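You operate a simulated robot arm through the tools that you are given. There is no shell and no other tool. Be economical: measure what you need, move in short steps, check, and stop when the job is done.

You are at the controls of a simulated robot arm. One attempt, no reset.

TASK
Tare the dish and weigh the block with the yellow top in it.
Fine: the dish is on the pan of the green-key balance; press print once with the doors shut and leave both there. Other keys and knobs, the mouse and the wooden box on the rollers stay as they are. Set down upright: what you pick out.
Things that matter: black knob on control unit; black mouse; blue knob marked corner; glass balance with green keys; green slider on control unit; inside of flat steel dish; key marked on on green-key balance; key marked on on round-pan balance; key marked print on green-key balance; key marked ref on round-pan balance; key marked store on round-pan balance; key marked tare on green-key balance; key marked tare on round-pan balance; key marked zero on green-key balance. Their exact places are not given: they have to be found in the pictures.

It is judged by the outcome, as a careful person would: the job done as asked, and still so three seconds after it is handed in. It fails if anything else is knocked over, pushed out of place, dropped, spilled or broken.

THE ROBOT
A 6-joint arm with a four-finger gripper on a trunk, on a base that drives. Base frame: it is fixed to the floor where the robot stands at the start and does not move with it; the origin is under the middle of the robot, x ahead of it, y to its left, z up; the surface under the hand at the start is at about z = 800. Readings come in mm, rad, newtons and seconds.
Its first joint turns from -2.897 to 2.897 rad. Places, roughly: black knob on control unit [600, -300, 800]; blue knob marked corner [700, -400, 900]; glass balance with green keys [800, -100, 900]; green slider on control unit [500, -300, 800]; inside of flat steel dish [800, -100, 900]; key marked on on green-key balance [600, 0, 900]; key marked on on round-pan balance [600, -400, 900]; key marked print on green-key balance [600, -200, 900]; key marked ref on round-pan balance [600, -500, 900]; key marked store on round-pan balance [600, -600, 900]; key marked tare on green-key balance [600, -100, 900]; key marked tare on round-pan balance [600, -500, 900]; key marked zero on green-key balance [600, -100, 900]; key marked zero on round-pan balance [600, -500, 900]; latch of trim box [700, -1100, 800]; left foot of green-key balance [600, 100, 800]. Payload 3.67 kg.
The TCP is the grasp point between the finger pads, 28 mm short of the fingertips. In the tool frame z runs along the fingers and y along their closing line. The gripper opens to 112 mm. The gripper's body begins 73 mm behind the TCP.
Orientation is that of the tool frame in the base frame, as [roll, pitch, yaw] about the fixed x, y, z axes, in that order (R = Rz(yaw) Ry(pitch) Rx(roll)). With the fingers straight down and closing along the base's y, the tool's x points along the base's -x, its y along +y and its z along -z.

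THE INTERFACE
- The arm moves only by the tool nudge_tool. Its argument "series" is a list that holds one entry, the list of rows, each a list of 7 numbers: the shift along the tool's x, y, z in m, then the turn, a rotation vector about the tool's x, y, z in rad, then the closure, from 0 (fully open) to 1 (shut). In form: [[[dx, dy, dz, ax, ay, az, gripper], ...]]. A call has 1 to 8 rows; each row shifts and turns the commanded pose from where the row before left it, along the tool's axes as they then stand. Rows are played at 5 a second. More than 50 mm and 0.15 rad between two rows, or a gripper value outside its range, and nothing of the call is played. Where a pose cannot be reached the arm comes as near as it can. A force on the tool above 90 N (or 10 N above the force at the start of the call, whichever is more), or a blocked arm, ends the call early, and 0.2 s more pass. The fingers move at their own pace and stop on an object; they squeeze with about 39 N. The grip force told is the motor's: it shows also when the fingers shut on nothing. Time passes only in rows, and 0.2 s behind the last, so rows that do not move let the fingers close. It gives the time, the measured TCP pose, the force on the tool (base axes), the opening and the grip force at its end, in the units of the frame above (readings bear some noise), with the torque about the TCP (base axes, N m) and any sound that the robot's microphone picked up.
- Cameras (640 x 400 px; columns grow to the right, rows downward): "scene" is now at [93.9, 175.3, 1358.8]; the picture's right is [-0.50, -0.86, 0.00], its down [-0.39, 0.23, -0.89] and it looks along [0.77, -0.45, -0.46] (base axes); focal length 214 px, centre (320, 200). "wrist" rides on the gripper at [60, -18, -104] in the tool frame; the picture's right is [0.29, 0.96, 0.00], its down [-0.80, 0.24, -0.55] and it looks along [-0.53, 0.16, 0.83] (tool axes); focal length 234 px, centre (320, 200).
- camera(camera): a new picture of that camera. It takes no simulated time.
- drive_base(legs): drives the robot by 1 to 6 legs, each [ahead, left, turn to the left] in mm, mm and rad, along the robot's own axes; the way and the turn of a leg run together, so that a leg with both is an arc; at most 1500 mm and 3.142 rad a leg. The arm and the cameras ride along, it lands a little off, and it stops where it bumps. It gives what a move gives.
- head_to(pan, tilt): turns the head with the scene camera to pan (to the left, within 2.496 rad either way) and tilt (down, from -0.506 to 1.204), counted from straight ahead of the robot. It gives what a move gives.
- probe_pixels(camera, pixels): for up to 12 pixels [column, row] of the newest picture of that camera ("zoom" is the newest enlarged one), the place [x, y, z] in the base frame of the surface seen there, good to about 3 mm, but the place of the scene camera against the robot may be out by one fixed shift of up to 25 mm in any direction. It takes no simulated time.
- inspect(camera, box): a new picture of the part [left, top, right, bottom] of that camera's present view, enlarged. It takes no simulated time.
- close_job(): hands the job in; it is judged then, once.

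Work in short steps. Measure before you move; look again where a grasp or a placing could have gone wrong, and mend it. You have 80 turns and 68 pictures in all, those below and enlarged ones among them. Open the gripper and draw the arm clear of the work before you hand the job in, unless the task says otherwise; then end with one line.

The tools are called by a JSON object that holds its "name" and its "arguments". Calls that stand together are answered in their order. nudge_tool: Moves the arm, as the interface text tells. Its arguments: {"type":"object","properties":{"series":{"type":"array","items":{"type":"array","items":{"type":"array","items":{"type":"number"}}}}},"required":["series"]} The other tools are called the same way: drive_base (legs) drives the base; head_to (pan, tilt) turns the head that bears the scene camera; camera (camera) takes a picture; probe_pixels (camera, pixels) gives the place of the surface under pixels of a picture; inspect (camera, box) takes an enlarged picture of a part of a camera's view; close_job () hands the job in.

At the start:

```text
clock: 0.0
eef_pos: [624.9, -6.7, 1331.8]
orientation: [-3.141, 0.002, -3.141]
ft_force: [0.6, 0.0, 0.0]
ft_torque: [-0.02, -0.02, -0.01]
gripper_width: 111.9
grasp_force: 0.1
robot x, y, heading: [-1.2, -3.6, -0.002]
head pan, tilt: [-0.527, 0.473]
```

scene: 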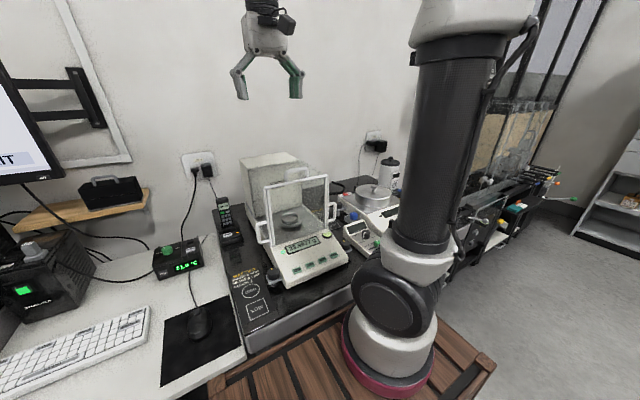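
wrist: 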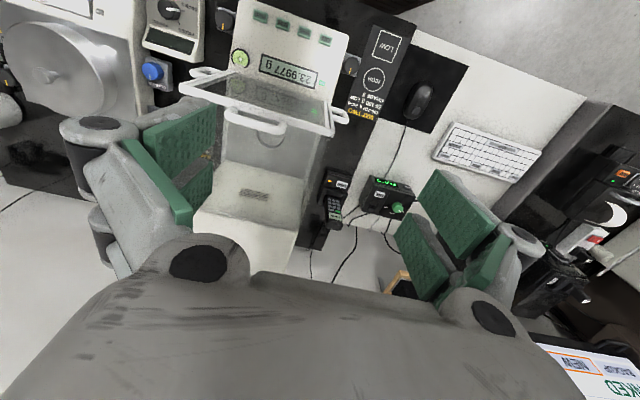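

The scene picture shows the green-key balance around (295,215) with its display reading; I enlarge it and the region to its right.

{"name": "inspect", "arguments": {"camera": "scene", "box": [220, 130, 380, 300]}}

{"name": "inspect", "arguments": {"camera": "scene", "box": [430, 100, 600, 270]}}

{"name": "inspect", "arguments": {"camera": "wrist", "box": [140, 0, 380, 200]}}

```text
2.35 times, centred on (300, 215) of scene
```

zoom: 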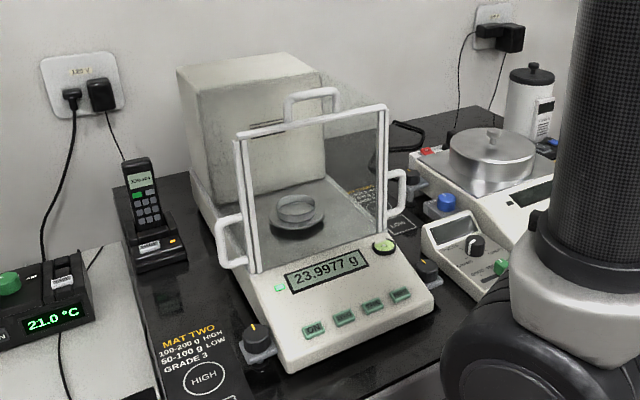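

```text
2.35 times, centred on (515, 185) of scene
```

zoom: 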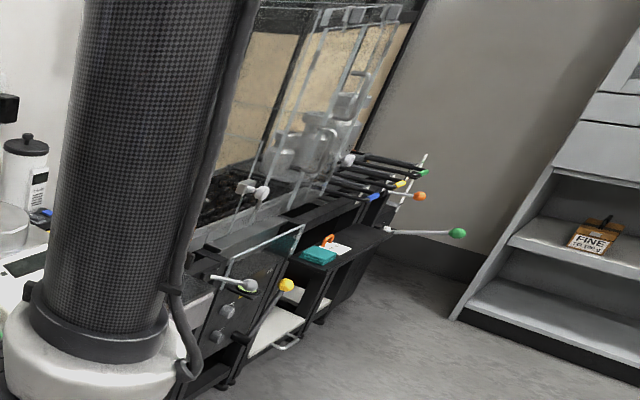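

```text
2.00 times, centred on (260, 100) of wrist
```

zoom: 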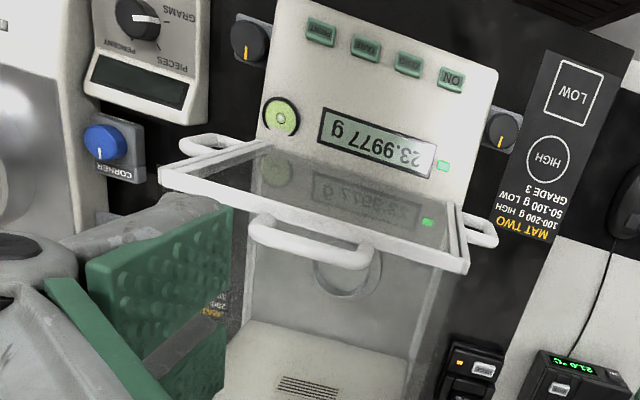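

The blocks are not in view, so I turn the head to look further right, and left.

{"name": "head_to", "arguments": {"pan": -1.1, "tilt": 0.6}}

{"name": "camera", "arguments": {"camera": "scene"}}

{"name": "head_to", "arguments": {"pan": 0.5, "tilt": 0.6}}

{"name": "camera", "arguments": {"camera": "scene"}}

```text
clock: 1.0
eef_pos: [625.5, -6.5, 1332.4]
orientation: [-3.141, 0.0, -3.142]
ft_force: [-0.5, -0.4, -0.1]
ft_torque: [0.0, 0.01, 0.01]
gripper_width: 111.8
grasp_force: 0.0
robot x, y, heading: [-0.1, -1.5, 0.002]
head pan, tilt: [-1.1, 0.6]
```

```text
62 pictures are left
```

scene: 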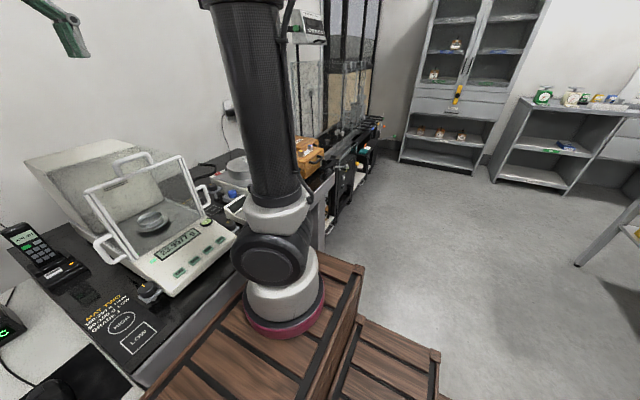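

```text
clock: 2.6
eef_pos: [624.4, -7.1, 1332.2]
orientation: [3.141, 0.0, 3.141]
ft_force: [-0.5, 0.2, 0.1]
ft_torque: [-0.02, 0.02, -0.02]
gripper_width: 111.9
grasp_force: 0.2
robot x, y, heading: [3.0, -0.5, 0.003]
head pan, tilt: [0.499, 0.6]
```

```text
61 pictures are left
```

scene: 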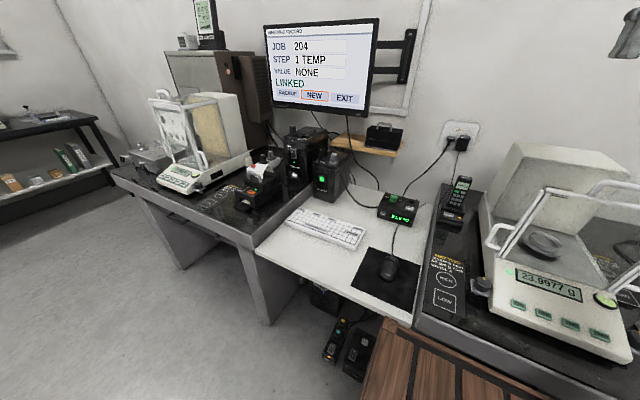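

A wooden box is seen near (308,150) in the right-hand view behind the arm; I turn back and enlarge it.

{"name": "head_to", "arguments": {"pan": -1.0, "tilt": 0.4}}

{"name": "inspect", "arguments": {"camera": "scene", "box": [260, 60, 420, 220]}}

{"name": "inspect", "arguments": {"camera": "scene", "box": [400, 0, 640, 200]}}

```text
clock: 4.2
eef_pos: [625.0, -7.7, 1331.7]
orientation: [3.141, -0.001, -3.141]
ft_force: [-1.0, 0.1, 0.5]
ft_torque: [0.03, 0.01, 0.04]
gripper_width: 112.1
grasp_force: 0.2
robot x, y, heading: [1.1, 1.0, -0.003]
head pan, tilt: [-1.0, 0.4]
```

```text
2.50 times, centred on (340, 140) of scene
```

zoom: 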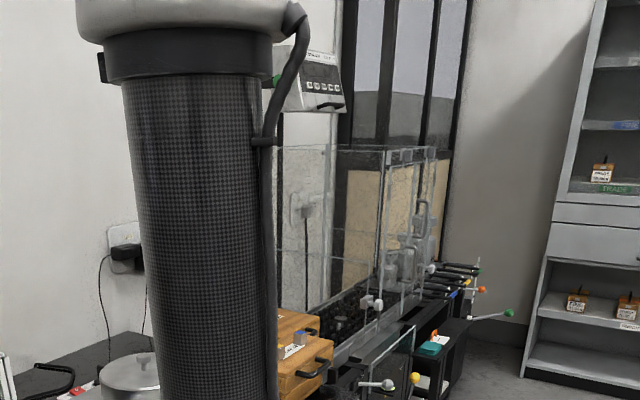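

```text
2.00 times, centred on (520, 100) of scene
```

zoom: 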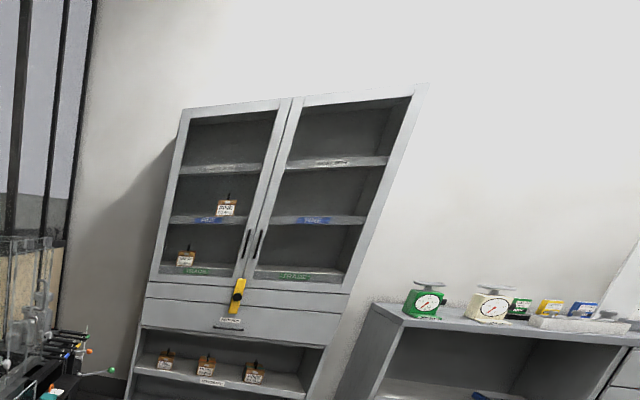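

I probe the wooden box seen at about (300,350) of a new enlargement and the wooden planks below to know where I may drive.

{"name": "head_to", "arguments": {"pan": -1.0, "tilt": 0.7}}

{"name": "camera", "arguments": {"camera": "scene"}}

{"name": "inspect", "arguments": {"camera": "scene", "box": [270, 80, 400, 220]}}

{"name": "probe_pixels", "arguments": {"camera": "scene", "pixels": [[200, 360], [320, 330], [350, 380], [420, 250]]}}

```text
clock: 5.0
eef_pos: [624.8, -7.3, 1332.4]
orientation: [3.141, 0.0, 3.142]
ft_force: [0.3, -0.1, 0.4]
ft_torque: [0.0, -0.01, -0.01]
gripper_width: 111.9
grasp_force: 0.0
robot x, y, heading: [2.3, -3.9, -0.002]
head pan, tilt: [-1.0, 0.7]
```

```text
58 pictures are left
```

scene: 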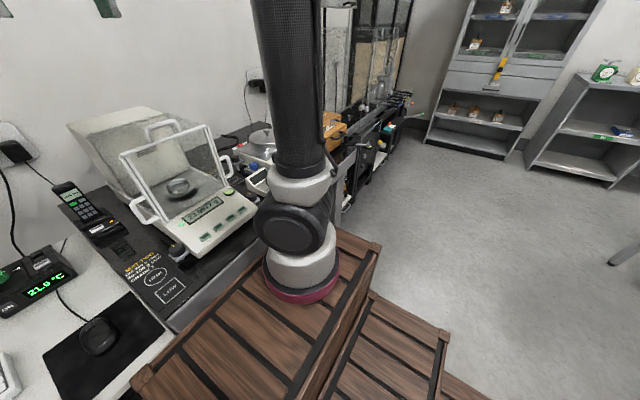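

```text
2.86 times, centred on (335, 150) of scene
```

zoom: 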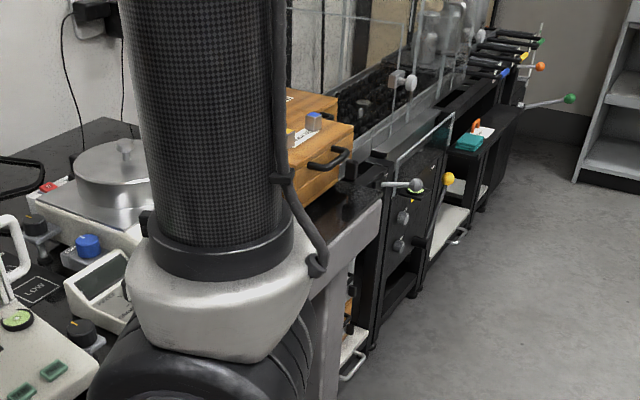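

```text
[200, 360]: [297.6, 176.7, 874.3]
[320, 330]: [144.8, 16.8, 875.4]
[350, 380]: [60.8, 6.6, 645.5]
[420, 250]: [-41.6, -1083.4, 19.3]
```

A wooden box with a block (blue top) is behind the arm. I back off slightly and drive right to see the box from beside.

{"name": "drive_base", "arguments": {"legs": [[-200, 0, 0], [0, -500, 0]]}}

{"name": "head_to", "arguments": {"pan": -0.6, "tilt": 0.55}}

{"name": "camera", "arguments": {"camera": "scene"}}

```text
clock: 9.2
eef_pos: [425.3, -502.0, 1332.6]
orientation: [-3.141, 0.001, 3.137]
ft_force: [0.4, -0.2, -0.1]
ft_torque: [0.04, 0.03, -0.03]
gripper_width: 112.1
grasp_force: 0.1
robot x, y, heading: [-202.0, -491.3, -0.005]
head pan, tilt: [-1.0, 0.7]
```

```text
clock: 10.0
eef_pos: [425.1, -501.9, 1332.3]
orientation: [3.141, 0.002, 3.137]
ft_force: [0.4, 0.0, 0.3]
ft_torque: [-0.02, 0.0, -0.01]
gripper_width: 111.8
grasp_force: 0.1
robot x, y, heading: [-198.2, -492.2, 0.0]
head pan, tilt: [-0.6, 0.55]
```

```text
56 pictures are left
```

scene: 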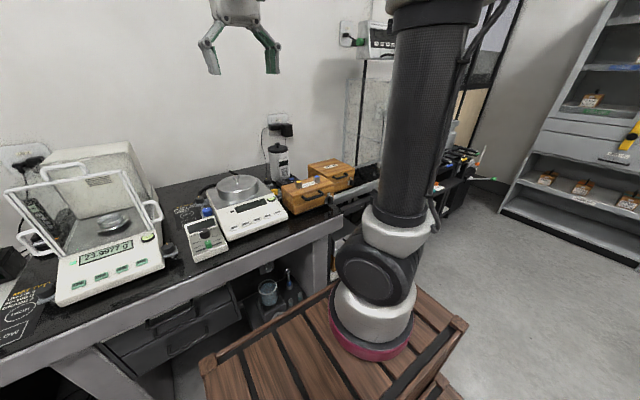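

Two wooden boxes are visible at (305,193) and (330,172); I enlarge this part.

{"name": "inspect", "arguments": {"camera": "scene", "box": [180, 130, 370, 260]}}

{"name": "inspect", "arguments": {"camera": "scene", "box": [270, 150, 360, 220]}}

{"name": "inspect", "arguments": {"camera": "scene", "box": [220, 240, 340, 330]}}

```text
3.08 times, centred on (275, 195) of scene
```

zoom: 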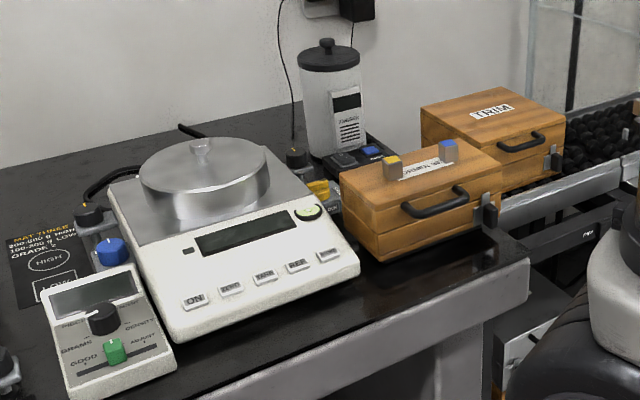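

```text
5.71 times, centred on (315, 185) of scene
```

zoom: 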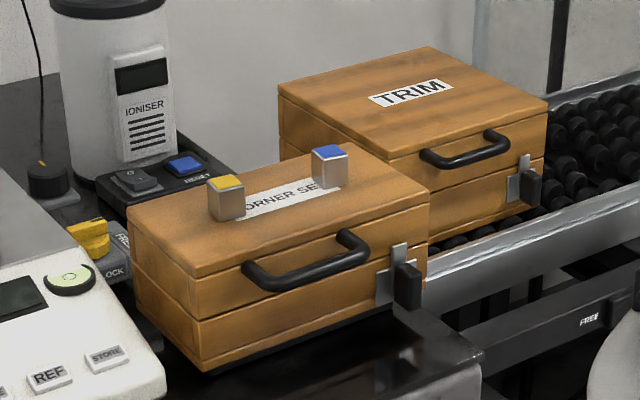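

```text
4.44 times, centred on (280, 285) of scene
```

zoom: 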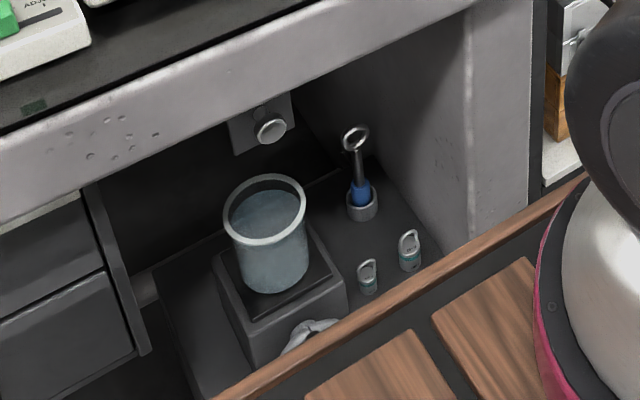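

The yellow-topped block stands on the CORNER SET box, next to a blue one. Now I enlarge the green-key balance and measure the blocks.

{"name": "probe_pixels", "arguments": {"camera": "scene", "pixels": [[301, 182], [317, 176], [302, 186], [335, 185], [295, 195]]}}

{"name": "inspect", "arguments": {"camera": "scene", "box": [0, 130, 190, 310]}}

```text
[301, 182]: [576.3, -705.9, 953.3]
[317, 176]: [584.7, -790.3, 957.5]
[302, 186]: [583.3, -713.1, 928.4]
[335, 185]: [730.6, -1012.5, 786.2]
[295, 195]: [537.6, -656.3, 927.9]
```

```text
2.22 times, centred on (95, 220) of scene
```

zoom: 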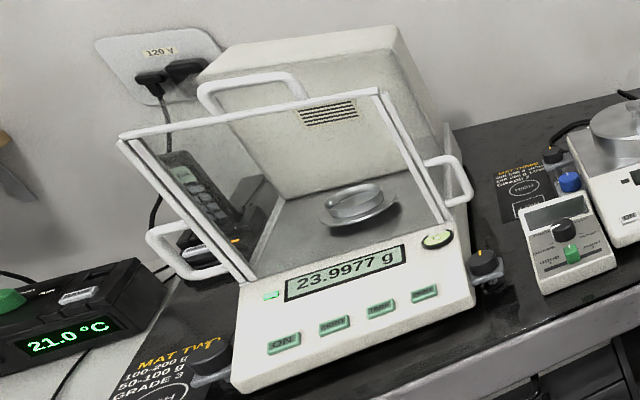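

I drive back to the start spot to work on the balance, then look at it from above with the wrist camera.

{"name": "drive_base", "arguments": {"legs": [[0, 490, 0], [200, 0, 0]]}}

{"name": "head_to", "arguments": {"pan": -0.3, "tilt": 0.6}}

{"name": "camera", "arguments": {"camera": "scene"}}

{"name": "inspect", "arguments": {"camera": "scene", "box": [240, 100, 420, 300]}}

```text
clock: 14.2
eef_pos: [631.4, -12.2, 1332.6]
orientation: [3.141, 0.0, 3.125]
ft_force: [1.3, 0.6, -0.2]
ft_torque: [0.01, 0.0, 0.04]
gripper_width: 111.9
grasp_force: 0.0
robot x, y, heading: [3.9, 3.0, -0.017]
head pan, tilt: [-0.6, 0.55]
```

```text
clock: 15.0
eef_pos: [629.8, -12.6, 1331.8]
orientation: [3.141, 0.0, 3.125]
ft_force: [-0.4, 0.3, 0.0]
ft_torque: [0.0, 0.03, -0.01]
gripper_width: 112.1
grasp_force: 0.0
robot x, y, heading: [4.7, 6.3, -0.017]
head pan, tilt: [-0.3, 0.6]
```

```text
51 pictures are left
```

scene: 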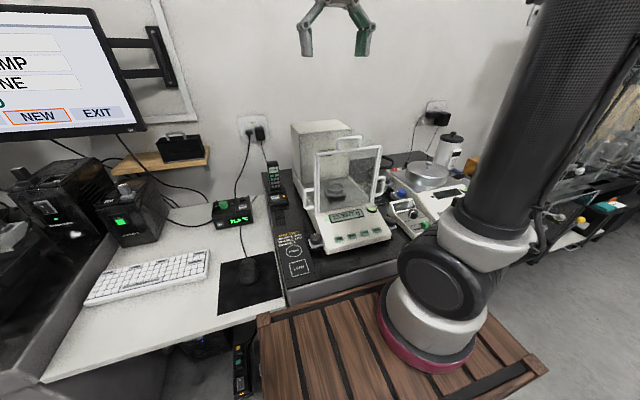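

```text
2.00 times, centred on (330, 200) of scene
```

zoom: 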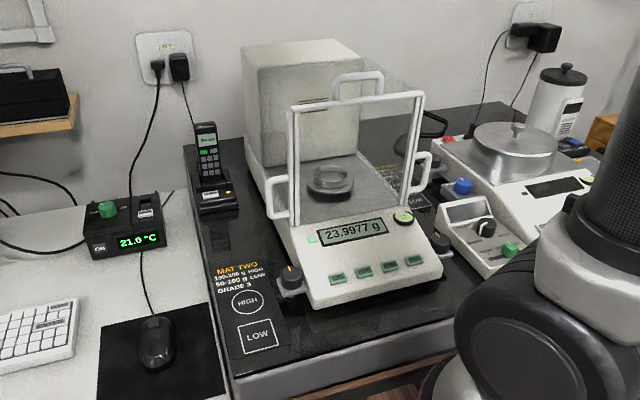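

I probe keys, door handles, frame and dish in this enlargement.

{"name": "probe_pixels", "arguments": {"camera": "zoom", "pixels": [[337, 276], [364, 270], [390, 265], [415, 260], [292, 102], [422, 95], [357, 76], [269, 199], [431, 172], [331, 176], [316, 190], [300, 220]]}}

{"name": "probe_pixels", "arguments": {"camera": "zoom", "pixels": [[380, 80], [335, 80], [275, 180], [275, 216], [418, 155], [418, 190], [250, 60], [350, 45], [331, 187], [356, 180], [330, 60], [300, 150]]}}

```text
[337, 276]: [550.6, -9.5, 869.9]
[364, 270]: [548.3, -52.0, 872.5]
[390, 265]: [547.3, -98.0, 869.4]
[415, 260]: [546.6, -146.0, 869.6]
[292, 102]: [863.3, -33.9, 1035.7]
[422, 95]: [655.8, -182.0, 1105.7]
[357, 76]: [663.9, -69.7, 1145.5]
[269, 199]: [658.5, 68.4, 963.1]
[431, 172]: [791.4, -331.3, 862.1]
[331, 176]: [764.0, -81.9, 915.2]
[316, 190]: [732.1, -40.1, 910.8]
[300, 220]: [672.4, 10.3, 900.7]
```

```text
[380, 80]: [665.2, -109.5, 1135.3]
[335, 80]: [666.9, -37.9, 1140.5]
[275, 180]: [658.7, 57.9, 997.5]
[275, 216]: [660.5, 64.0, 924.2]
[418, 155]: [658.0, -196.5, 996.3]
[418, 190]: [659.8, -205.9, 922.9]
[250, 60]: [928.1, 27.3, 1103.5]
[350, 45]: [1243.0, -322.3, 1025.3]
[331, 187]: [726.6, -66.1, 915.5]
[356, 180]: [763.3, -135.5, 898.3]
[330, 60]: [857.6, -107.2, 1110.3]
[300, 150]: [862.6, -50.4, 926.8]
```

The scene data give keys at x≈548, z≈870 and the top handle near (665,-74,1140), but the scene camera may be shifted up to 25 mm; I check with the wrist camera.

{"name": "inspect", "arguments": {"camera": "wrist", "box": [140, 0, 400, 180]}}

```text
2.22 times, centred on (270, 90) of wrist
```

zoom: 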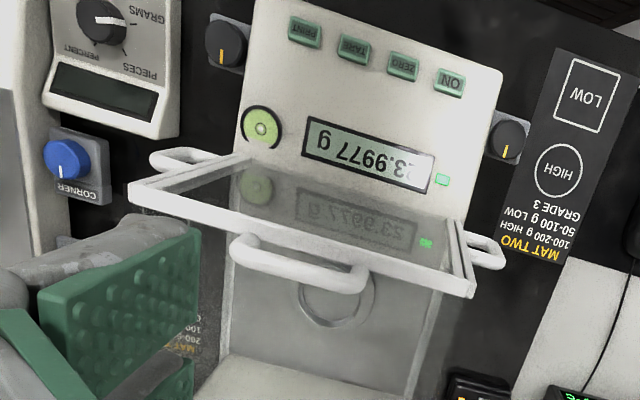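

From the left the keys read ON, ZERO, TARE, PRINT. I probe them plus the handle and frame in this wrist view.

{"name": "probe_pixels", "arguments": {"camera": "zoom", "pixels": [[450, 83], [403, 67], [355, 50], [306, 33], [300, 275], [240, 240], [362, 285], [140, 190], [468, 290], [333, 322], [180, 155], [490, 260]]}}

{"name": "probe_pixels", "arguments": {"camera": "zoom", "pixels": [[305, 295], [375, 300], [333, 310], [335, 375], [250, 370], [400, 380], [430, 330], [230, 300], [355, 40], [355, 60], [340, 48], [370, 54]]}}

```text
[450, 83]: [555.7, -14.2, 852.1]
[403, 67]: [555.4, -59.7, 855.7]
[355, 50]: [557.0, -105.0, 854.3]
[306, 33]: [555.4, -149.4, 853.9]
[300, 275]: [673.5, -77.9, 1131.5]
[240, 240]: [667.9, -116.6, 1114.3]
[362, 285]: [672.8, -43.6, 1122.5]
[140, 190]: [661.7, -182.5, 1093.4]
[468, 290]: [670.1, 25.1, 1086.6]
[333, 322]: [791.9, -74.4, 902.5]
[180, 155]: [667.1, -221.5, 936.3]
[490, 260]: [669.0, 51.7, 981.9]
```

```text
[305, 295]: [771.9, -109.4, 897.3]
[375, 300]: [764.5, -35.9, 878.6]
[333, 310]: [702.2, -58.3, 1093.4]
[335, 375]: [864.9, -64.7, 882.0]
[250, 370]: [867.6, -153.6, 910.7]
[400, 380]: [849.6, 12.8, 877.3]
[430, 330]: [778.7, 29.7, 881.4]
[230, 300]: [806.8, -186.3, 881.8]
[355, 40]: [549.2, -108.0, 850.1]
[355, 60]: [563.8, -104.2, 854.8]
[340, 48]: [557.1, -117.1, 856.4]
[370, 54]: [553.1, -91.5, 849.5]
```

Wrist probing puts TARE at (557,-105,853) and shows the scene camera is off by about (-8,+6,+16). I back up 50 mm for reach and lower the closed fingers above TARE.

{"name": "drive_base", "arguments": {"legs": [[-50, 0, 0]]}}

{"name": "nudge_tool", "arguments": {"series": [[[0.0, -0.03, 0.0, 0, 0, 0, 1], [0.01, -0.03, 0.05, 0, 0, 0, 1], [0.01, -0.03, 0.05, 0, 0, 0, 1], [0, 0, 0.05, 0, 0, 0, 1], [0, 0, 0.05, 0, 0, 0, 1], [0, 0, 0.05, 0, 0, 0, 1], [0, 0, 0.05, 0, 0, 0, 1], [0, 0, 0, 0, 0, 0, 1]]]}}

{"name": "camera", "arguments": {"camera": "wrist"}}

```text
clock: 15.9
eef_pos: [581.1, -11.3, 1332.1]
orientation: [3.142, 0.001, 3.127]
ft_force: [-0.6, -0.3, 0.1]
ft_torque: [-0.03, 0.0, 0.02]
gripper_width: 112.0
grasp_force: 0.1
robot x, y, heading: [-41.9, -0.1, -0.011]
head pan, tilt: [-0.3, 0.6]
```

```text
refused: row 2 steps farther than a row can; nothing moved
```

```text
48 pictures are left
```

wrist: 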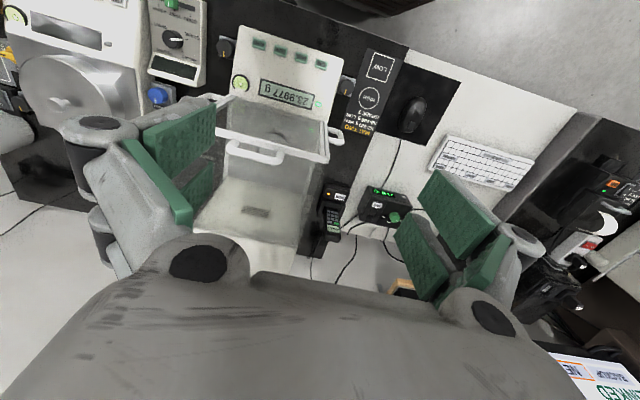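

The step norm must stay ≤50 mm; I split the moves accordingly.

{"name": "nudge_tool", "arguments": {"series": [[[0.02, -0.045, 0.0, 0, 0, 0, 1], [0.004, -0.048, 0.0, 0, 0, 0, 1], [0, 0, 0.05, 0, 0, 0, 1], [0, 0, 0.05, 0, 0, 0, 1], [0, 0, 0.05, 0, 0, 0, 1], [0, 0, 0.05, 0, 0, 0, 1], [0, 0, 0.05, 0, 0, 0, 1], [0, 0, 0.05, 0, 0, 0, 1]]]}}

{"name": "camera", "arguments": {"camera": "wrist"}}

```text
clock: 17.7
eef_pos: [557.9, -103.0, 1031.9]
orientation: [3.141, 0.002, 3.124]
ft_force: [0.0, 0.1, -0.1]
ft_torque: [-0.01, -0.05, 0.02]
gripper_width: 0.0
grasp_force: 35.3
robot x, y, heading: [-44.1, 3.7, -0.01]
head pan, tilt: [-0.3, 0.6]
```

```text
47 pictures are left
```

wrist: 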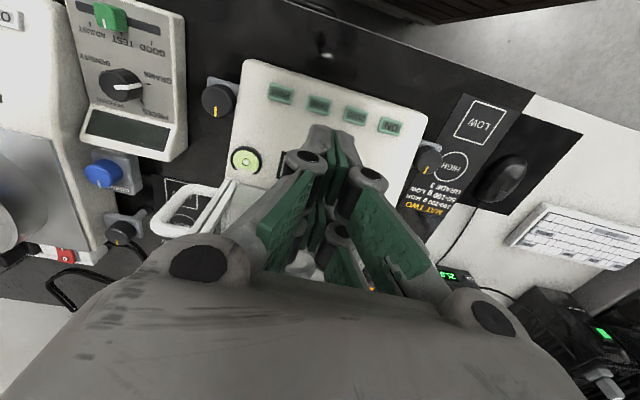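

I re-probe the keys at (280,96), (318,104), (355,115), (391,126) in this closer picture.

{"name": "probe_pixels", "arguments": {"camera": "wrist", "pixels": [[280, 95], [318, 103], [355, 114], [391, 125], [318, 99], [318, 108], [318, 120]]}}

{"name": "nudge_tool", "arguments": {"series": [[[0, 0, 0.05, 0, 0, 0, 1], [0, 0, 0.05, 0, 0, 0, 1], [0, 0, 0.02, 0, 0, 0, 1]]]}}

{"name": "inspect", "arguments": {"camera": "scene", "box": [290, 120, 430, 260]}}

```text
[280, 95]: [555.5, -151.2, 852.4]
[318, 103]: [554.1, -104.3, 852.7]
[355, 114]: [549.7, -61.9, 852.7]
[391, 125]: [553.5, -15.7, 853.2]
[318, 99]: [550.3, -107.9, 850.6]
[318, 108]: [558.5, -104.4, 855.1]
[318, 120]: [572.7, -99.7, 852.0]
```

```text
clock: 18.5
eef_pos: [556.7, -100.9, 911.1]
orientation: [-3.14, 0.002, 3.126]
ft_force: [-0.9, 0.3, -0.6]
ft_torque: [-0.01, -0.01, -0.01]
gripper_width: 0.0
grasp_force: 35.5
robot x, y, heading: [-44.8, 8.1, -0.014]
head pan, tilt: [-0.3, 0.6]
```

```text
2.86 times, centred on (360, 190) of scene
```

zoom: 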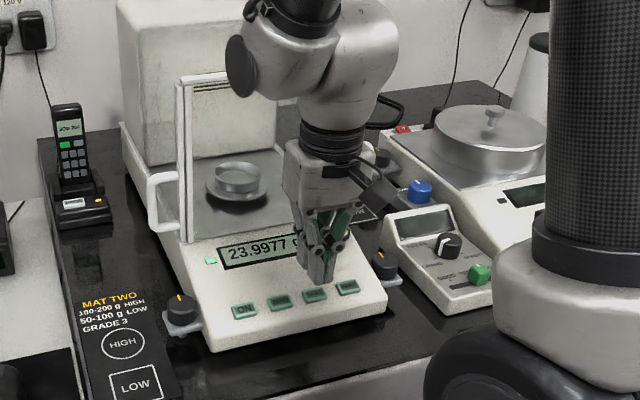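

Tip is at about z 883, key top 853, TARE at (554,-104). I descend to just above it, then press a few mm.

{"name": "nudge_tool", "arguments": {"series": [[[0.002, -0.003, 0.02, 0, 0, 0, 1], [0, 0, 0.006, 0, 0, 0, 1], [0, 0, 0.003, 0, 0, 0, 1]]]}}

{"name": "inspect", "arguments": {"camera": "scene", "box": [300, 180, 400, 260]}}

```text
clock: 19.3
eef_pos: [553.5, -104.6, 881.6]
orientation: [3.139, 0.0, 3.124]
ft_force: [-0.4, 0.6, -0.5]
ft_torque: [0.01, -0.03, -0.04]
gripper_width: 0.1
grasp_force: 35.9
robot x, y, heading: [-42.9, 4.9, -0.017]
head pan, tilt: [-0.3, 0.6]
```

```text
5.00 times, centred on (350, 220) of scene
```

zoom: 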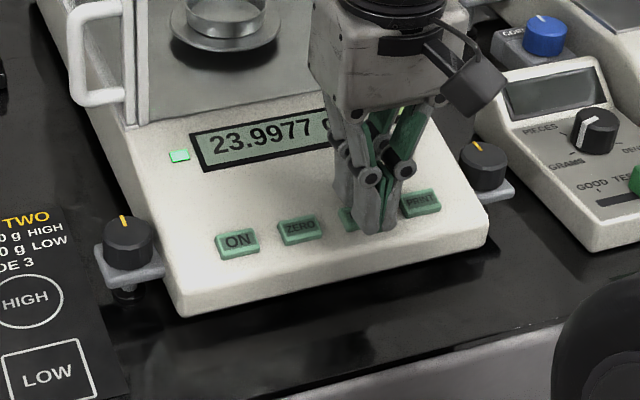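

The tip sits over TARE; I press down in small steps and read the force.

{"name": "nudge_tool", "arguments": {"series": [[[0, 0, 0.002, 0, 0, 0, 1], [0, 0, 0.002, 0, 0, 0, 1]]]}}

```text
clock: 19.9
eef_pos: [553.2, -107.1, 879.7]
orientation: [3.14, 0.004, 3.126]
ft_force: [-2.0, 1.3, 19.9]
ft_torque: [0.04, -0.47, 0.01]
gripper_width: 6.0
grasp_force: 35.4
robot x, y, heading: [-47.2, 5.5, -0.011]
head pan, tilt: [-0.3, 0.6]
```

Contact at 20 N and the fingers spread 6 mm; I check the display.

{"name": "inspect", "arguments": {"camera": "scene", "box": [300, 180, 400, 260]}}

```text
5.00 times, centred on (350, 220) of scene
```

zoom: 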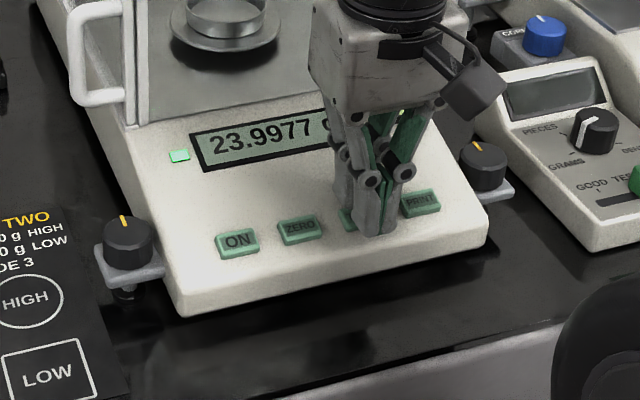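

No change visible. I lift, tilt the tool 0.25 rad to press square on the sloped panel, and look at the display.

{"name": "nudge_tool", "arguments": {"series": [[[0, 0, -0.015, 0, 0, 0, 1], [0.007, 0.001, 0, 0, -0.125, 0, 1], [0, 0, 0, 0, -0.125, 0, 1], [0, 0, 0, 0, 0, 0, 1]]]}}

{"name": "inspect", "arguments": {"camera": "scene", "box": [300, 180, 400, 260]}}

```text
clock: 20.9
eef_pos: [580.6, -118.6, 900.0]
orientation: [3.125, 0.243, 3.125]
ft_force: [0.1, 0.5, -0.2]
ft_torque: [0.02, -0.02, 0.0]
gripper_width: 0.0
grasp_force: 35.7
out of reach, approached as far as the arm can: row 2, 3
robot x, y, heading: [-44.8, 6.7, -0.015]
head pan, tilt: [-0.3, 0.6]
```

```text
5.00 times, centred on (350, 220) of scene
```

zoom: 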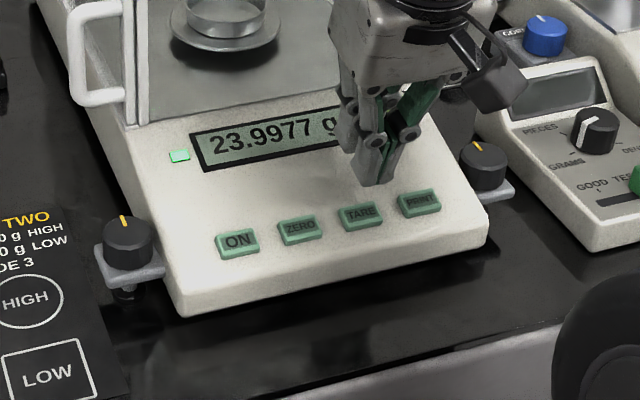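

The tilted pose is out of reach (robot too close). I lift straight up and drive back 100 mm.

{"name": "nudge_tool", "arguments": {"series": [[[-0.012, 0, -0.048, 0, 0, 0, 1], [-0.012, 0, -0.048, 0, 0, 0, 1]]]}}

{"name": "drive_base", "arguments": {"legs": [[-100, 0, 0]]}}

```text
clock: 21.5
eef_pos: [579.6, -118.0, 997.3]
orientation: [-3.14, 0.248, 3.125]
ft_force: [0.1, 0.1, -0.3]
ft_torque: [0.0, 0.02, -0.02]
gripper_width: 0.0
grasp_force: 35.3
robot x, y, heading: [-42.2, 5.9, -0.014]
head pan, tilt: [-0.3, 0.6]
```

```text
clock: 22.6
eef_pos: [479.8, -116.6, 996.5]
orientation: [-3.141, 0.251, 3.128]
ft_force: [-0.4, -0.1, 0.5]
ft_torque: [-0.02, -0.03, -0.03]
gripper_width: 0.0
grasp_force: 35.7
robot x, y, heading: [-148.9, 5.8, -0.016]
head pan, tilt: [-0.3, 0.6]
```

I bring the tilted closed fingers to 15 mm off TARE along the tool axis.

{"name": "nudge_tool", "arguments": {"series": [[[-0.0121, 0.0043, 0.0375, 0, 0, 0, 1], [-0.0121, 0.0043, 0.0375, 0, 0, 0, 1], [-0.0121, 0.0043, 0.0375, 0, 0, 0, 1], [0, 0, 0, 0, 0, 0, 1]]]}}

{"name": "inspect", "arguments": {"camera": "wrist", "box": [230, 50, 430, 200]}}

```text
clock: 23.6
eef_pos: [544.0, -106.0, 896.4]
orientation: [-3.14, 0.251, 3.128]
ft_force: [-0.6, 0.3, -0.1]
ft_torque: [0.0, 0.0, 0.01]
gripper_width: 0.1
grasp_force: 36.0
robot x, y, heading: [-142.0, 2.8, -0.014]
head pan, tilt: [-0.3, 0.6]
```

```text
2.67 times, centred on (330, 125) of wrist
```

zoom: 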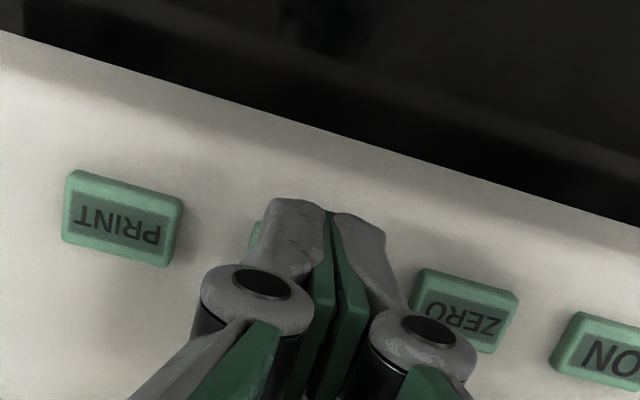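

The tip seems perhaps nearer the robot than the key; I probe the keys and fingertip in this picture.

{"name": "probe_pixels", "arguments": {"camera": "zoom", "pixels": [[122, 215], [465, 308], [253, 232], [285, 205], [330, 215], [355, 220], [122, 185], [118, 250], [610, 350]]}}

```text
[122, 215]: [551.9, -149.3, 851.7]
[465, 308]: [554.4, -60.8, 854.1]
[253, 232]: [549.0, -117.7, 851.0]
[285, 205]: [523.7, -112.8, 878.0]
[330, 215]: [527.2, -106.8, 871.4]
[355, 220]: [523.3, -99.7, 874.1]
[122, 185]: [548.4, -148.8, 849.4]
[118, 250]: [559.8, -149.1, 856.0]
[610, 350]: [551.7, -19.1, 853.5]
```

Readings suggest the finger is wider fore-aft than I assumed; I look at the fingers from the scene camera.

{"name": "inspect", "arguments": {"camera": "scene", "box": [320, 120, 480, 240]}}

{"name": "camera", "arguments": {"camera": "wrist"}}

```text
3.33 times, centred on (400, 180) of scene
```

zoom: 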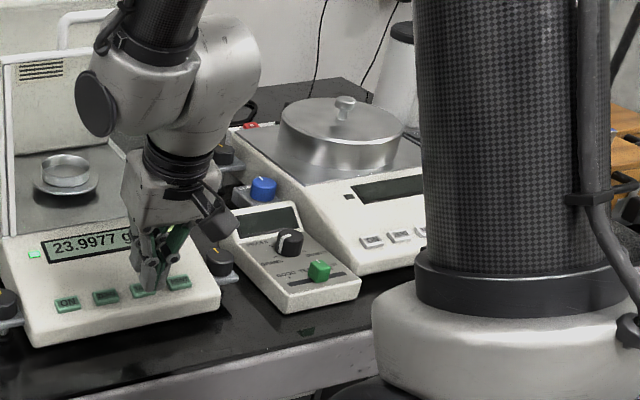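

```text
40 pictures are left
```

wrist: 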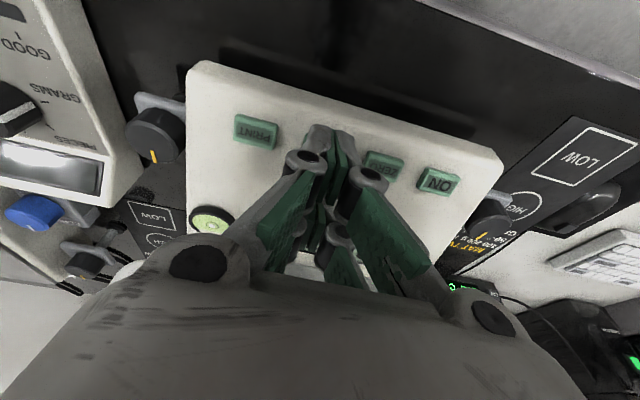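

All evidence (tip torque, tip width) says the finger tip extends about ±26 mm fore-aft, so it bore on the panel, not the key. I go back to vertical and set the tip's front edge over the key (TCP x≈530).

{"name": "nudge_tool", "arguments": {"series": [[[-0.0074, 0, -0.029, 0, 0, 0, 1], [0, 0, 0, 0, 0.125, 0, 1], [0, 0, 0, 0, 0.125, 0, 1], [0.014, 0.001, 0, 0, 0, 0, 1], [0, 0, 0.03, 0, 0, 0, 1], [0, 0, 0, 0, 0, 0, 1]]]}}

{"name": "inspect", "arguments": {"camera": "scene", "box": [320, 160, 400, 220]}}

```text
clock: 25.0
eef_pos: [530.7, -102.8, 898.1]
orientation: [3.141, 0.0, 3.127]
ft_force: [0.2, -0.2, -0.6]
ft_torque: [0.04, -0.01, 0.01]
gripper_width: 0.0
grasp_force: 35.8
robot x, y, heading: [-142.5, 5.9, -0.013]
head pan, tilt: [-0.3, 0.6]
```

```text
6.67 times, centred on (360, 190) of scene
```

zoom: 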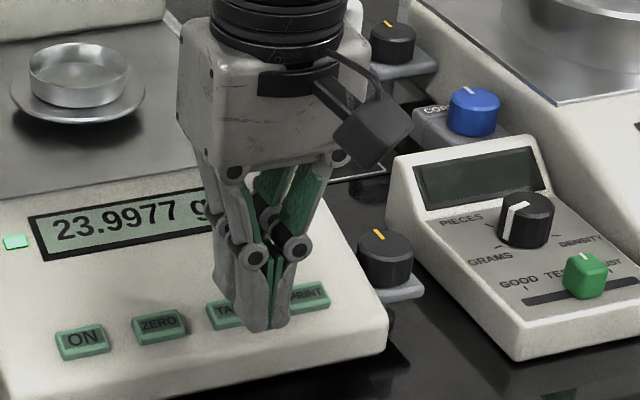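

The picture confirms a broad finger; I probe its tip edges to place it well.

{"name": "probe_pixels", "arguments": {"camera": "zoom", "pixels": [[219, 292], [240, 318], [262, 326], [288, 322], [235, 310], [228, 318], [303, 293], [85, 338], [158, 325]]}}

```text
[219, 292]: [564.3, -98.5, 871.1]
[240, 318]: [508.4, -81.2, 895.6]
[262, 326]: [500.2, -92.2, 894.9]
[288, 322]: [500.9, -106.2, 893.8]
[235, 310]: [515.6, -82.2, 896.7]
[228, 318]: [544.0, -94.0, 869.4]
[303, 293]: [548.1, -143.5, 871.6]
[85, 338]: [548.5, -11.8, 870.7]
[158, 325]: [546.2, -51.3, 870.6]
```

Tip spans about x 507–554 and the front edge is centred on the key line. I descend and press in small steps.

{"name": "nudge_tool", "arguments": {"series": [[[0, -0.002, 0.01, 0, 0, 0, 1], [0, 0, 0.004, 0, 0, 0, 1], [0, 0, 0.002, 0, 0, 0, 1], [0, 0, 0.002, 0, 0, 0, 1]]]}}

```text
clock: 26.0
eef_pos: [529.9, -102.9, 879.1]
orientation: [-3.141, -0.001, 3.128]
ft_force: [-0.1, 0.0, 0.7]
ft_torque: [0.03, 0.01, 0.0]
gripper_width: 0.0
grasp_force: 35.7
robot x, y, heading: [-144.0, 8.0, -0.014]
head pan, tilt: [-0.3, 0.6]
```

{"name": "nudge_tool", "arguments": {"series": [[[0, -0.001, 0.002, 0, 0, 0, 1], [0, 0, 0.002, 0, 0, 0, 1]]]}}

```text
clock: 26.6
eef_pos: [530.0, -103.1, 876.0]
orientation: [-3.141, 0.0, 3.127]
ft_force: [0.1, 1.4, 2.7]
ft_torque: [0.06, -0.06, 0.04]
gripper_width: 5.9
grasp_force: 35.5
robot x, y, heading: [-142.4, 7.0, -0.016]
head pan, tilt: [-0.3, 0.6]
heard: click
```

A click was heard with 2.7 N. I lift off and check the display.

{"name": "nudge_tool", "arguments": {"series": [[[0, 0, -0.03, 0, 0, 0, 1], [0, 0, -0.05, 0, 0, 0, 1], [0.03, 0, -0.04, 0, 0, 0, 1], [0, 0, 0, 0, 0, 0, 1], [0, 0, 0, 0, 0, 0, 1]]]}}

{"name": "inspect", "arguments": {"camera": "scene", "box": [280, 110, 400, 220]}}

```text
clock: 27.8
eef_pos: [503.7, -108.1, 992.4]
orientation: [3.141, 0.0, 3.129]
ft_force: [0.2, -0.8, 0.5]
ft_torque: [-0.03, -0.03, 0.0]
gripper_width: 0.0
grasp_force: 35.6
robot x, y, heading: [-143.2, 8.5, -0.013]
head pan, tilt: [-0.3, 0.6]
```

```text
3.64 times, centred on (340, 165) of scene
```

zoom: 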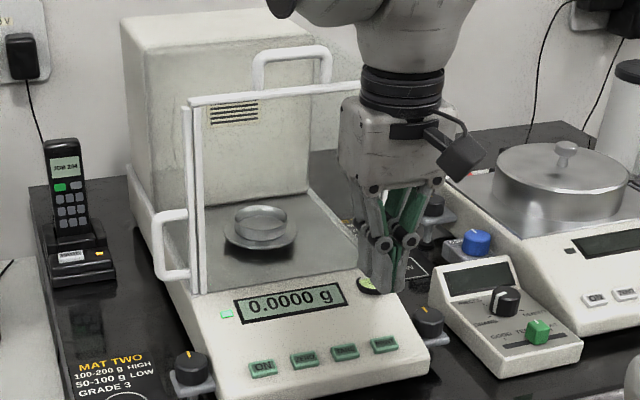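

Display reads 0.0000 g. Next I raise the arm, drive 60 mm forward and place the closed fingers in front of the top-door handle (x≈670, y≈-78, z≈1131).

{"name": "nudge_tool", "arguments": {"series": [[[0, 0, -0.05, 0, 0, 0, 1], [0, 0, -0.05, 0, 0, 0, 1], [0, 0, -0.05, 0, 0, 0, 1], [0, 0, -0.05, 0, 0, 0, 1], [0, 0.03, -0.01, 0, 0, 0, 1]]]}}

{"name": "drive_base", "arguments": {"legs": [[60, 0, 0]]}}

{"name": "camera", "arguments": {"camera": "wrist"}}

```text
clock: 29.0
eef_pos: [499.7, -75.6, 1202.3]
orientation: [-3.141, -0.002, 3.127]
ft_force: [0.3, -0.1, -0.9]
ft_torque: [0.03, 0.05, -0.01]
gripper_width: 0.0
grasp_force: 36.1
robot x, y, heading: [-145.1, 8.3, -0.012]
head pan, tilt: [-0.3, 0.6]
```

```text
clock: 30.0
eef_pos: [561.3, -77.0, 1201.4]
orientation: [3.141, -0.001, 3.128]
ft_force: [0.6, -0.3, -0.6]
ft_torque: [0.02, 0.01, -0.02]
gripper_width: 0.1
grasp_force: 36.2
robot x, y, heading: [-84.4, 1.1, -0.013]
head pan, tilt: [-0.3, 0.6]
```

```text
37 pictures are left
```

wrist: 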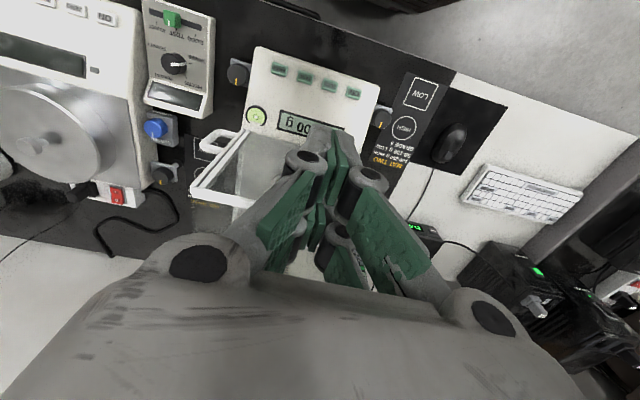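

The handle is hidden behind the fingers; by the earlier measurement I move to (626,-77,1140), in front of the bar.

{"name": "nudge_tool", "arguments": {"series": [[[-0.04, 0, 0, 0, 0, 0, 1], [-0.02, 0, 0.03, 0, 0, 0, 1], [-0.004, 0, 0.033, 0, 0, 0, 1], [0, 0, 0, 0, 0, 0, 1]]]}}

{"name": "inspect", "arguments": {"camera": "scene", "box": [270, 60, 430, 200]}}

```text
clock: 31.0
eef_pos: [626.0, -75.5, 1139.5]
orientation: [3.141, 0.001, 3.128]
ft_force: [-0.7, -0.1, 0.5]
ft_torque: [0.02, -0.02, -0.02]
gripper_width: 0.0
grasp_force: 36.1
robot x, y, heading: [-78.0, 4.9, -0.015]
head pan, tilt: [-0.3, 0.6]
```

```text
2.86 times, centred on (350, 130) of scene
```

zoom: 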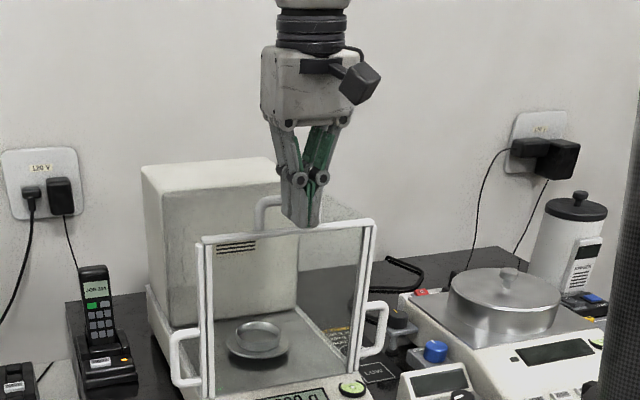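

Tip sits in front of the bar and above the frame; I push back in steps.

{"name": "nudge_tool", "arguments": {"series": [[[-0.015, 0, 0, 0, 0, 0, 1], [-0.015, 0, 0, 0, 0, 0, 1], [-0.015, 0, 0, 0, 0, 0, 1], [0, 0, 0, 0, 0, 0, 1]]]}}

{"name": "inspect", "arguments": {"camera": "scene", "box": [270, 60, 430, 200]}}

```text
clock: 32.0
eef_pos: [669.1, -75.6, 1140.6]
orientation: [3.141, -0.001, 3.128]
ft_force: [0.2, -0.4, -0.3]
ft_torque: [0.0, 0.01, 0.03]
gripper_width: 0.0
grasp_force: 35.7
robot x, y, heading: [-78.5, 7.5, -0.016]
head pan, tilt: [-0.3, 0.6]
```

```text
2.86 times, centred on (350, 130) of scene
```

zoom: 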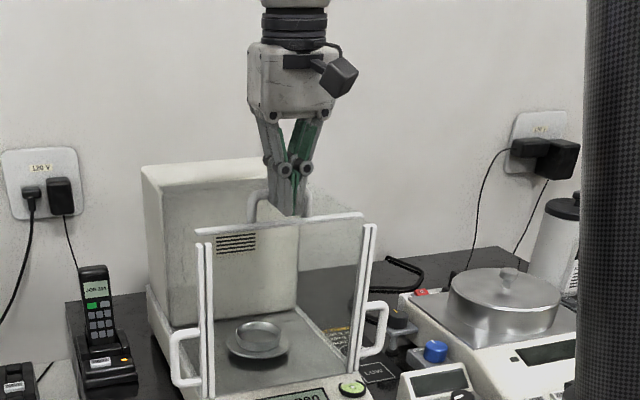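

The handle has moved back with almost no force; I go on pushing.

{"name": "nudge_tool", "arguments": {"series": [[[-0.025, 0, 0, 0, 0, 0, 1], [-0.025, 0, 0, 0, 0, 0, 1], [-0.025, 0, 0, 0, 0, 0, 1], [-0.025, 0, 0, 0, 0, 0, 1], [0, 0, 0, 0, 0, 0, 1]]]}}

{"name": "inspect", "arguments": {"camera": "scene", "box": [270, 60, 430, 200]}}

```text
clock: 33.2
eef_pos: [771.1, -79.2, 1139.9]
orientation: [-3.142, 0.0, 3.128]
ft_force: [-0.2, -0.4, 0.1]
ft_torque: [-0.04, 0.0, -0.03]
gripper_width: 0.4
grasp_force: 36.0
robot x, y, heading: [-83.0, 1.3, -0.017]
head pan, tilt: [-0.3, 0.6]
```

```text
2.86 times, centred on (350, 130) of scene
```

zoom: 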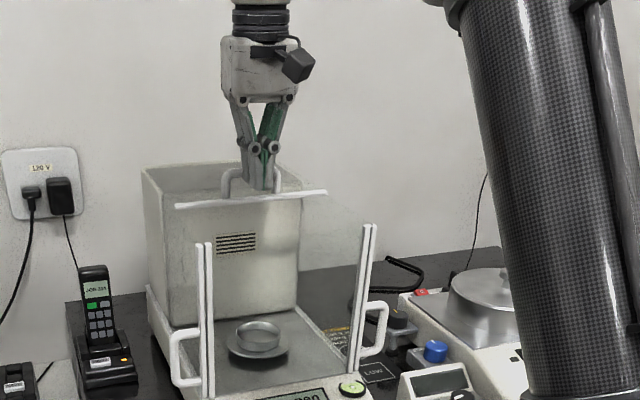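

The top door slides back; I push 50 mm more.

{"name": "nudge_tool", "arguments": {"series": [[[-0.02, 0, 0, 0, 0, 0, 1], [-0.015, 0, 0, 0, 0, 0, 1], [-0.015, 0, 0, 0, 0, 0, 1], [0, 0, 0, 0, 0, 0, 1]]]}}

```text
clock: 34.2
eef_pos: [818.4, -82.3, 1140.3]
orientation: [-3.141, -0.002, 3.127]
ft_force: [-10.0, 0.7, -3.1]
ft_torque: [0.01, 0.25, 0.04]
gripper_width: 5.9
grasp_force: 35.7
robot x, y, heading: [-80.5, 5.4, -0.011]
head pan, tilt: [-0.3, 0.6]
```

Force reached 10 N: the door is at its stop. I back off, lift, open the fingers and look from above.

{"name": "nudge_tool", "arguments": {"series": [[[0.01, 0, 0, 0, 0, 0, 1], [0.0, 0, -0.05, 0, 0, 0, 1], [0.03, 0, -0.04, 0, 0, 0, 1], [0.05, 0, 0, 0, 0, 0, 0], [0.05, 0, 0, 0, 0, 0, 0], [0.05, 0, 0, 0, 0, 0, 0], [0.02, 0, -0.04, 0, 0, 0, 0], [0, 0, 0, 0, 0, 0, 0]]]}}

{"name": "camera", "arguments": {"camera": "wrist"}}

```text
clock: 36.0
eef_pos: [614.6, -77.3, 1273.1]
orientation: [-3.141, -0.001, 3.128]
ft_force: [-0.2, 0.6, 0.2]
ft_torque: [-0.03, -0.01, -0.03]
gripper_width: 112.0
grasp_force: 0.0
robot x, y, heading: [-82.0, 6.0, -0.014]
head pan, tilt: [-0.3, 0.6]
```

```text
33 pictures are left
```

wrist: 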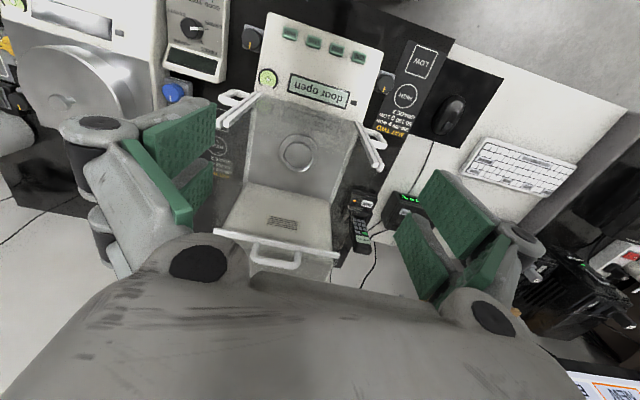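

Display says "door open" and the dish shows at (297,152). I enlarge and probe it.

{"name": "inspect", "arguments": {"camera": "wrist", "box": [240, 90, 360, 210]}}

{"name": "probe_pixels", "arguments": {"camera": "wrist", "pixels": [[297, 153], [297, 138], [297, 169], [279, 150], [316, 156], [297, 173], [275, 148], [321, 158], [275, 175], [275, 244], [222, 122], [376, 165]]}}

```text
3.33 times, centred on (300, 150) of wrist
```

zoom: 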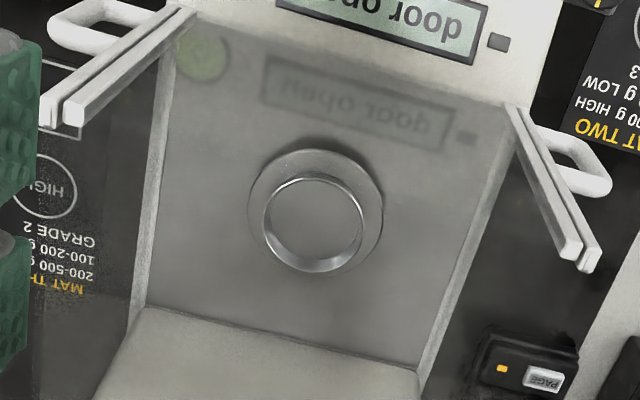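

```text
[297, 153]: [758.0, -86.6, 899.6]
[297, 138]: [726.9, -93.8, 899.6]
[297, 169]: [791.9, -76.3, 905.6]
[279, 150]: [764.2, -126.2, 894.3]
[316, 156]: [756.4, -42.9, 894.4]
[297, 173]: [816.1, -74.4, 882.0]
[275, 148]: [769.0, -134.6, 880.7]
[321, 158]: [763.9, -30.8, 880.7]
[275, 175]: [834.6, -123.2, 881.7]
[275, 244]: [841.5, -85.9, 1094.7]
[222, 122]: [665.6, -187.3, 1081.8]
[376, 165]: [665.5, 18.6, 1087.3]
```

I probe the dish rim and floor in the enlargement.

{"name": "probe_pixels", "arguments": {"camera": "zoom", "pixels": [[313, 220], [310, 235], [268, 225], [360, 232], [318, 177], [310, 265], [310, 269], [266, 210], [361, 212], [300, 205], [252, 210], [380, 215]]}}

```text
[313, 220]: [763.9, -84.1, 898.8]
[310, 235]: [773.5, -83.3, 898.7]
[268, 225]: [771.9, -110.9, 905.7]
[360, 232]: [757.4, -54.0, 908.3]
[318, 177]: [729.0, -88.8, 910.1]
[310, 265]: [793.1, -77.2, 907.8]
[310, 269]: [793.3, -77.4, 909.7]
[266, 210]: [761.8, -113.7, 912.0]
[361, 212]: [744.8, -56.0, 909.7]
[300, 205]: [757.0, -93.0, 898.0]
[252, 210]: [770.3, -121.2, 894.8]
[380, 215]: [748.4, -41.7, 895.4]
```

Dish: centre ≈(761,-84), floor z 898, rim z 911, inner radius ≈28, so the block must be held by its top ~12 mm. I drive back and right to fetch the block near (584,-712).

{"name": "drive_base", "arguments": {"legs": [[-120, 0, 0], [0, -600, 0]]}}

{"name": "camera", "arguments": {"camera": "wrist"}}

```text
clock: 40.3
eef_pos: [491.6, -692.2, 1272.6]
orientation: [-3.141, -0.001, 3.131]
ft_force: [1.1, 0.1, -0.9]
ft_torque: [0.0, -0.03, 0.03]
gripper_width: 112.1
grasp_force: 0.1
robot x, y, heading: [-205.1, -613.9, -0.01]
head pan, tilt: [-0.3, 0.6]
```

```text
31 pictures are left
```

wrist: 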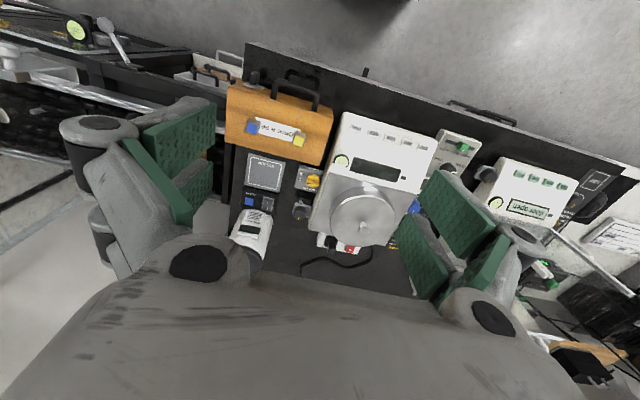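

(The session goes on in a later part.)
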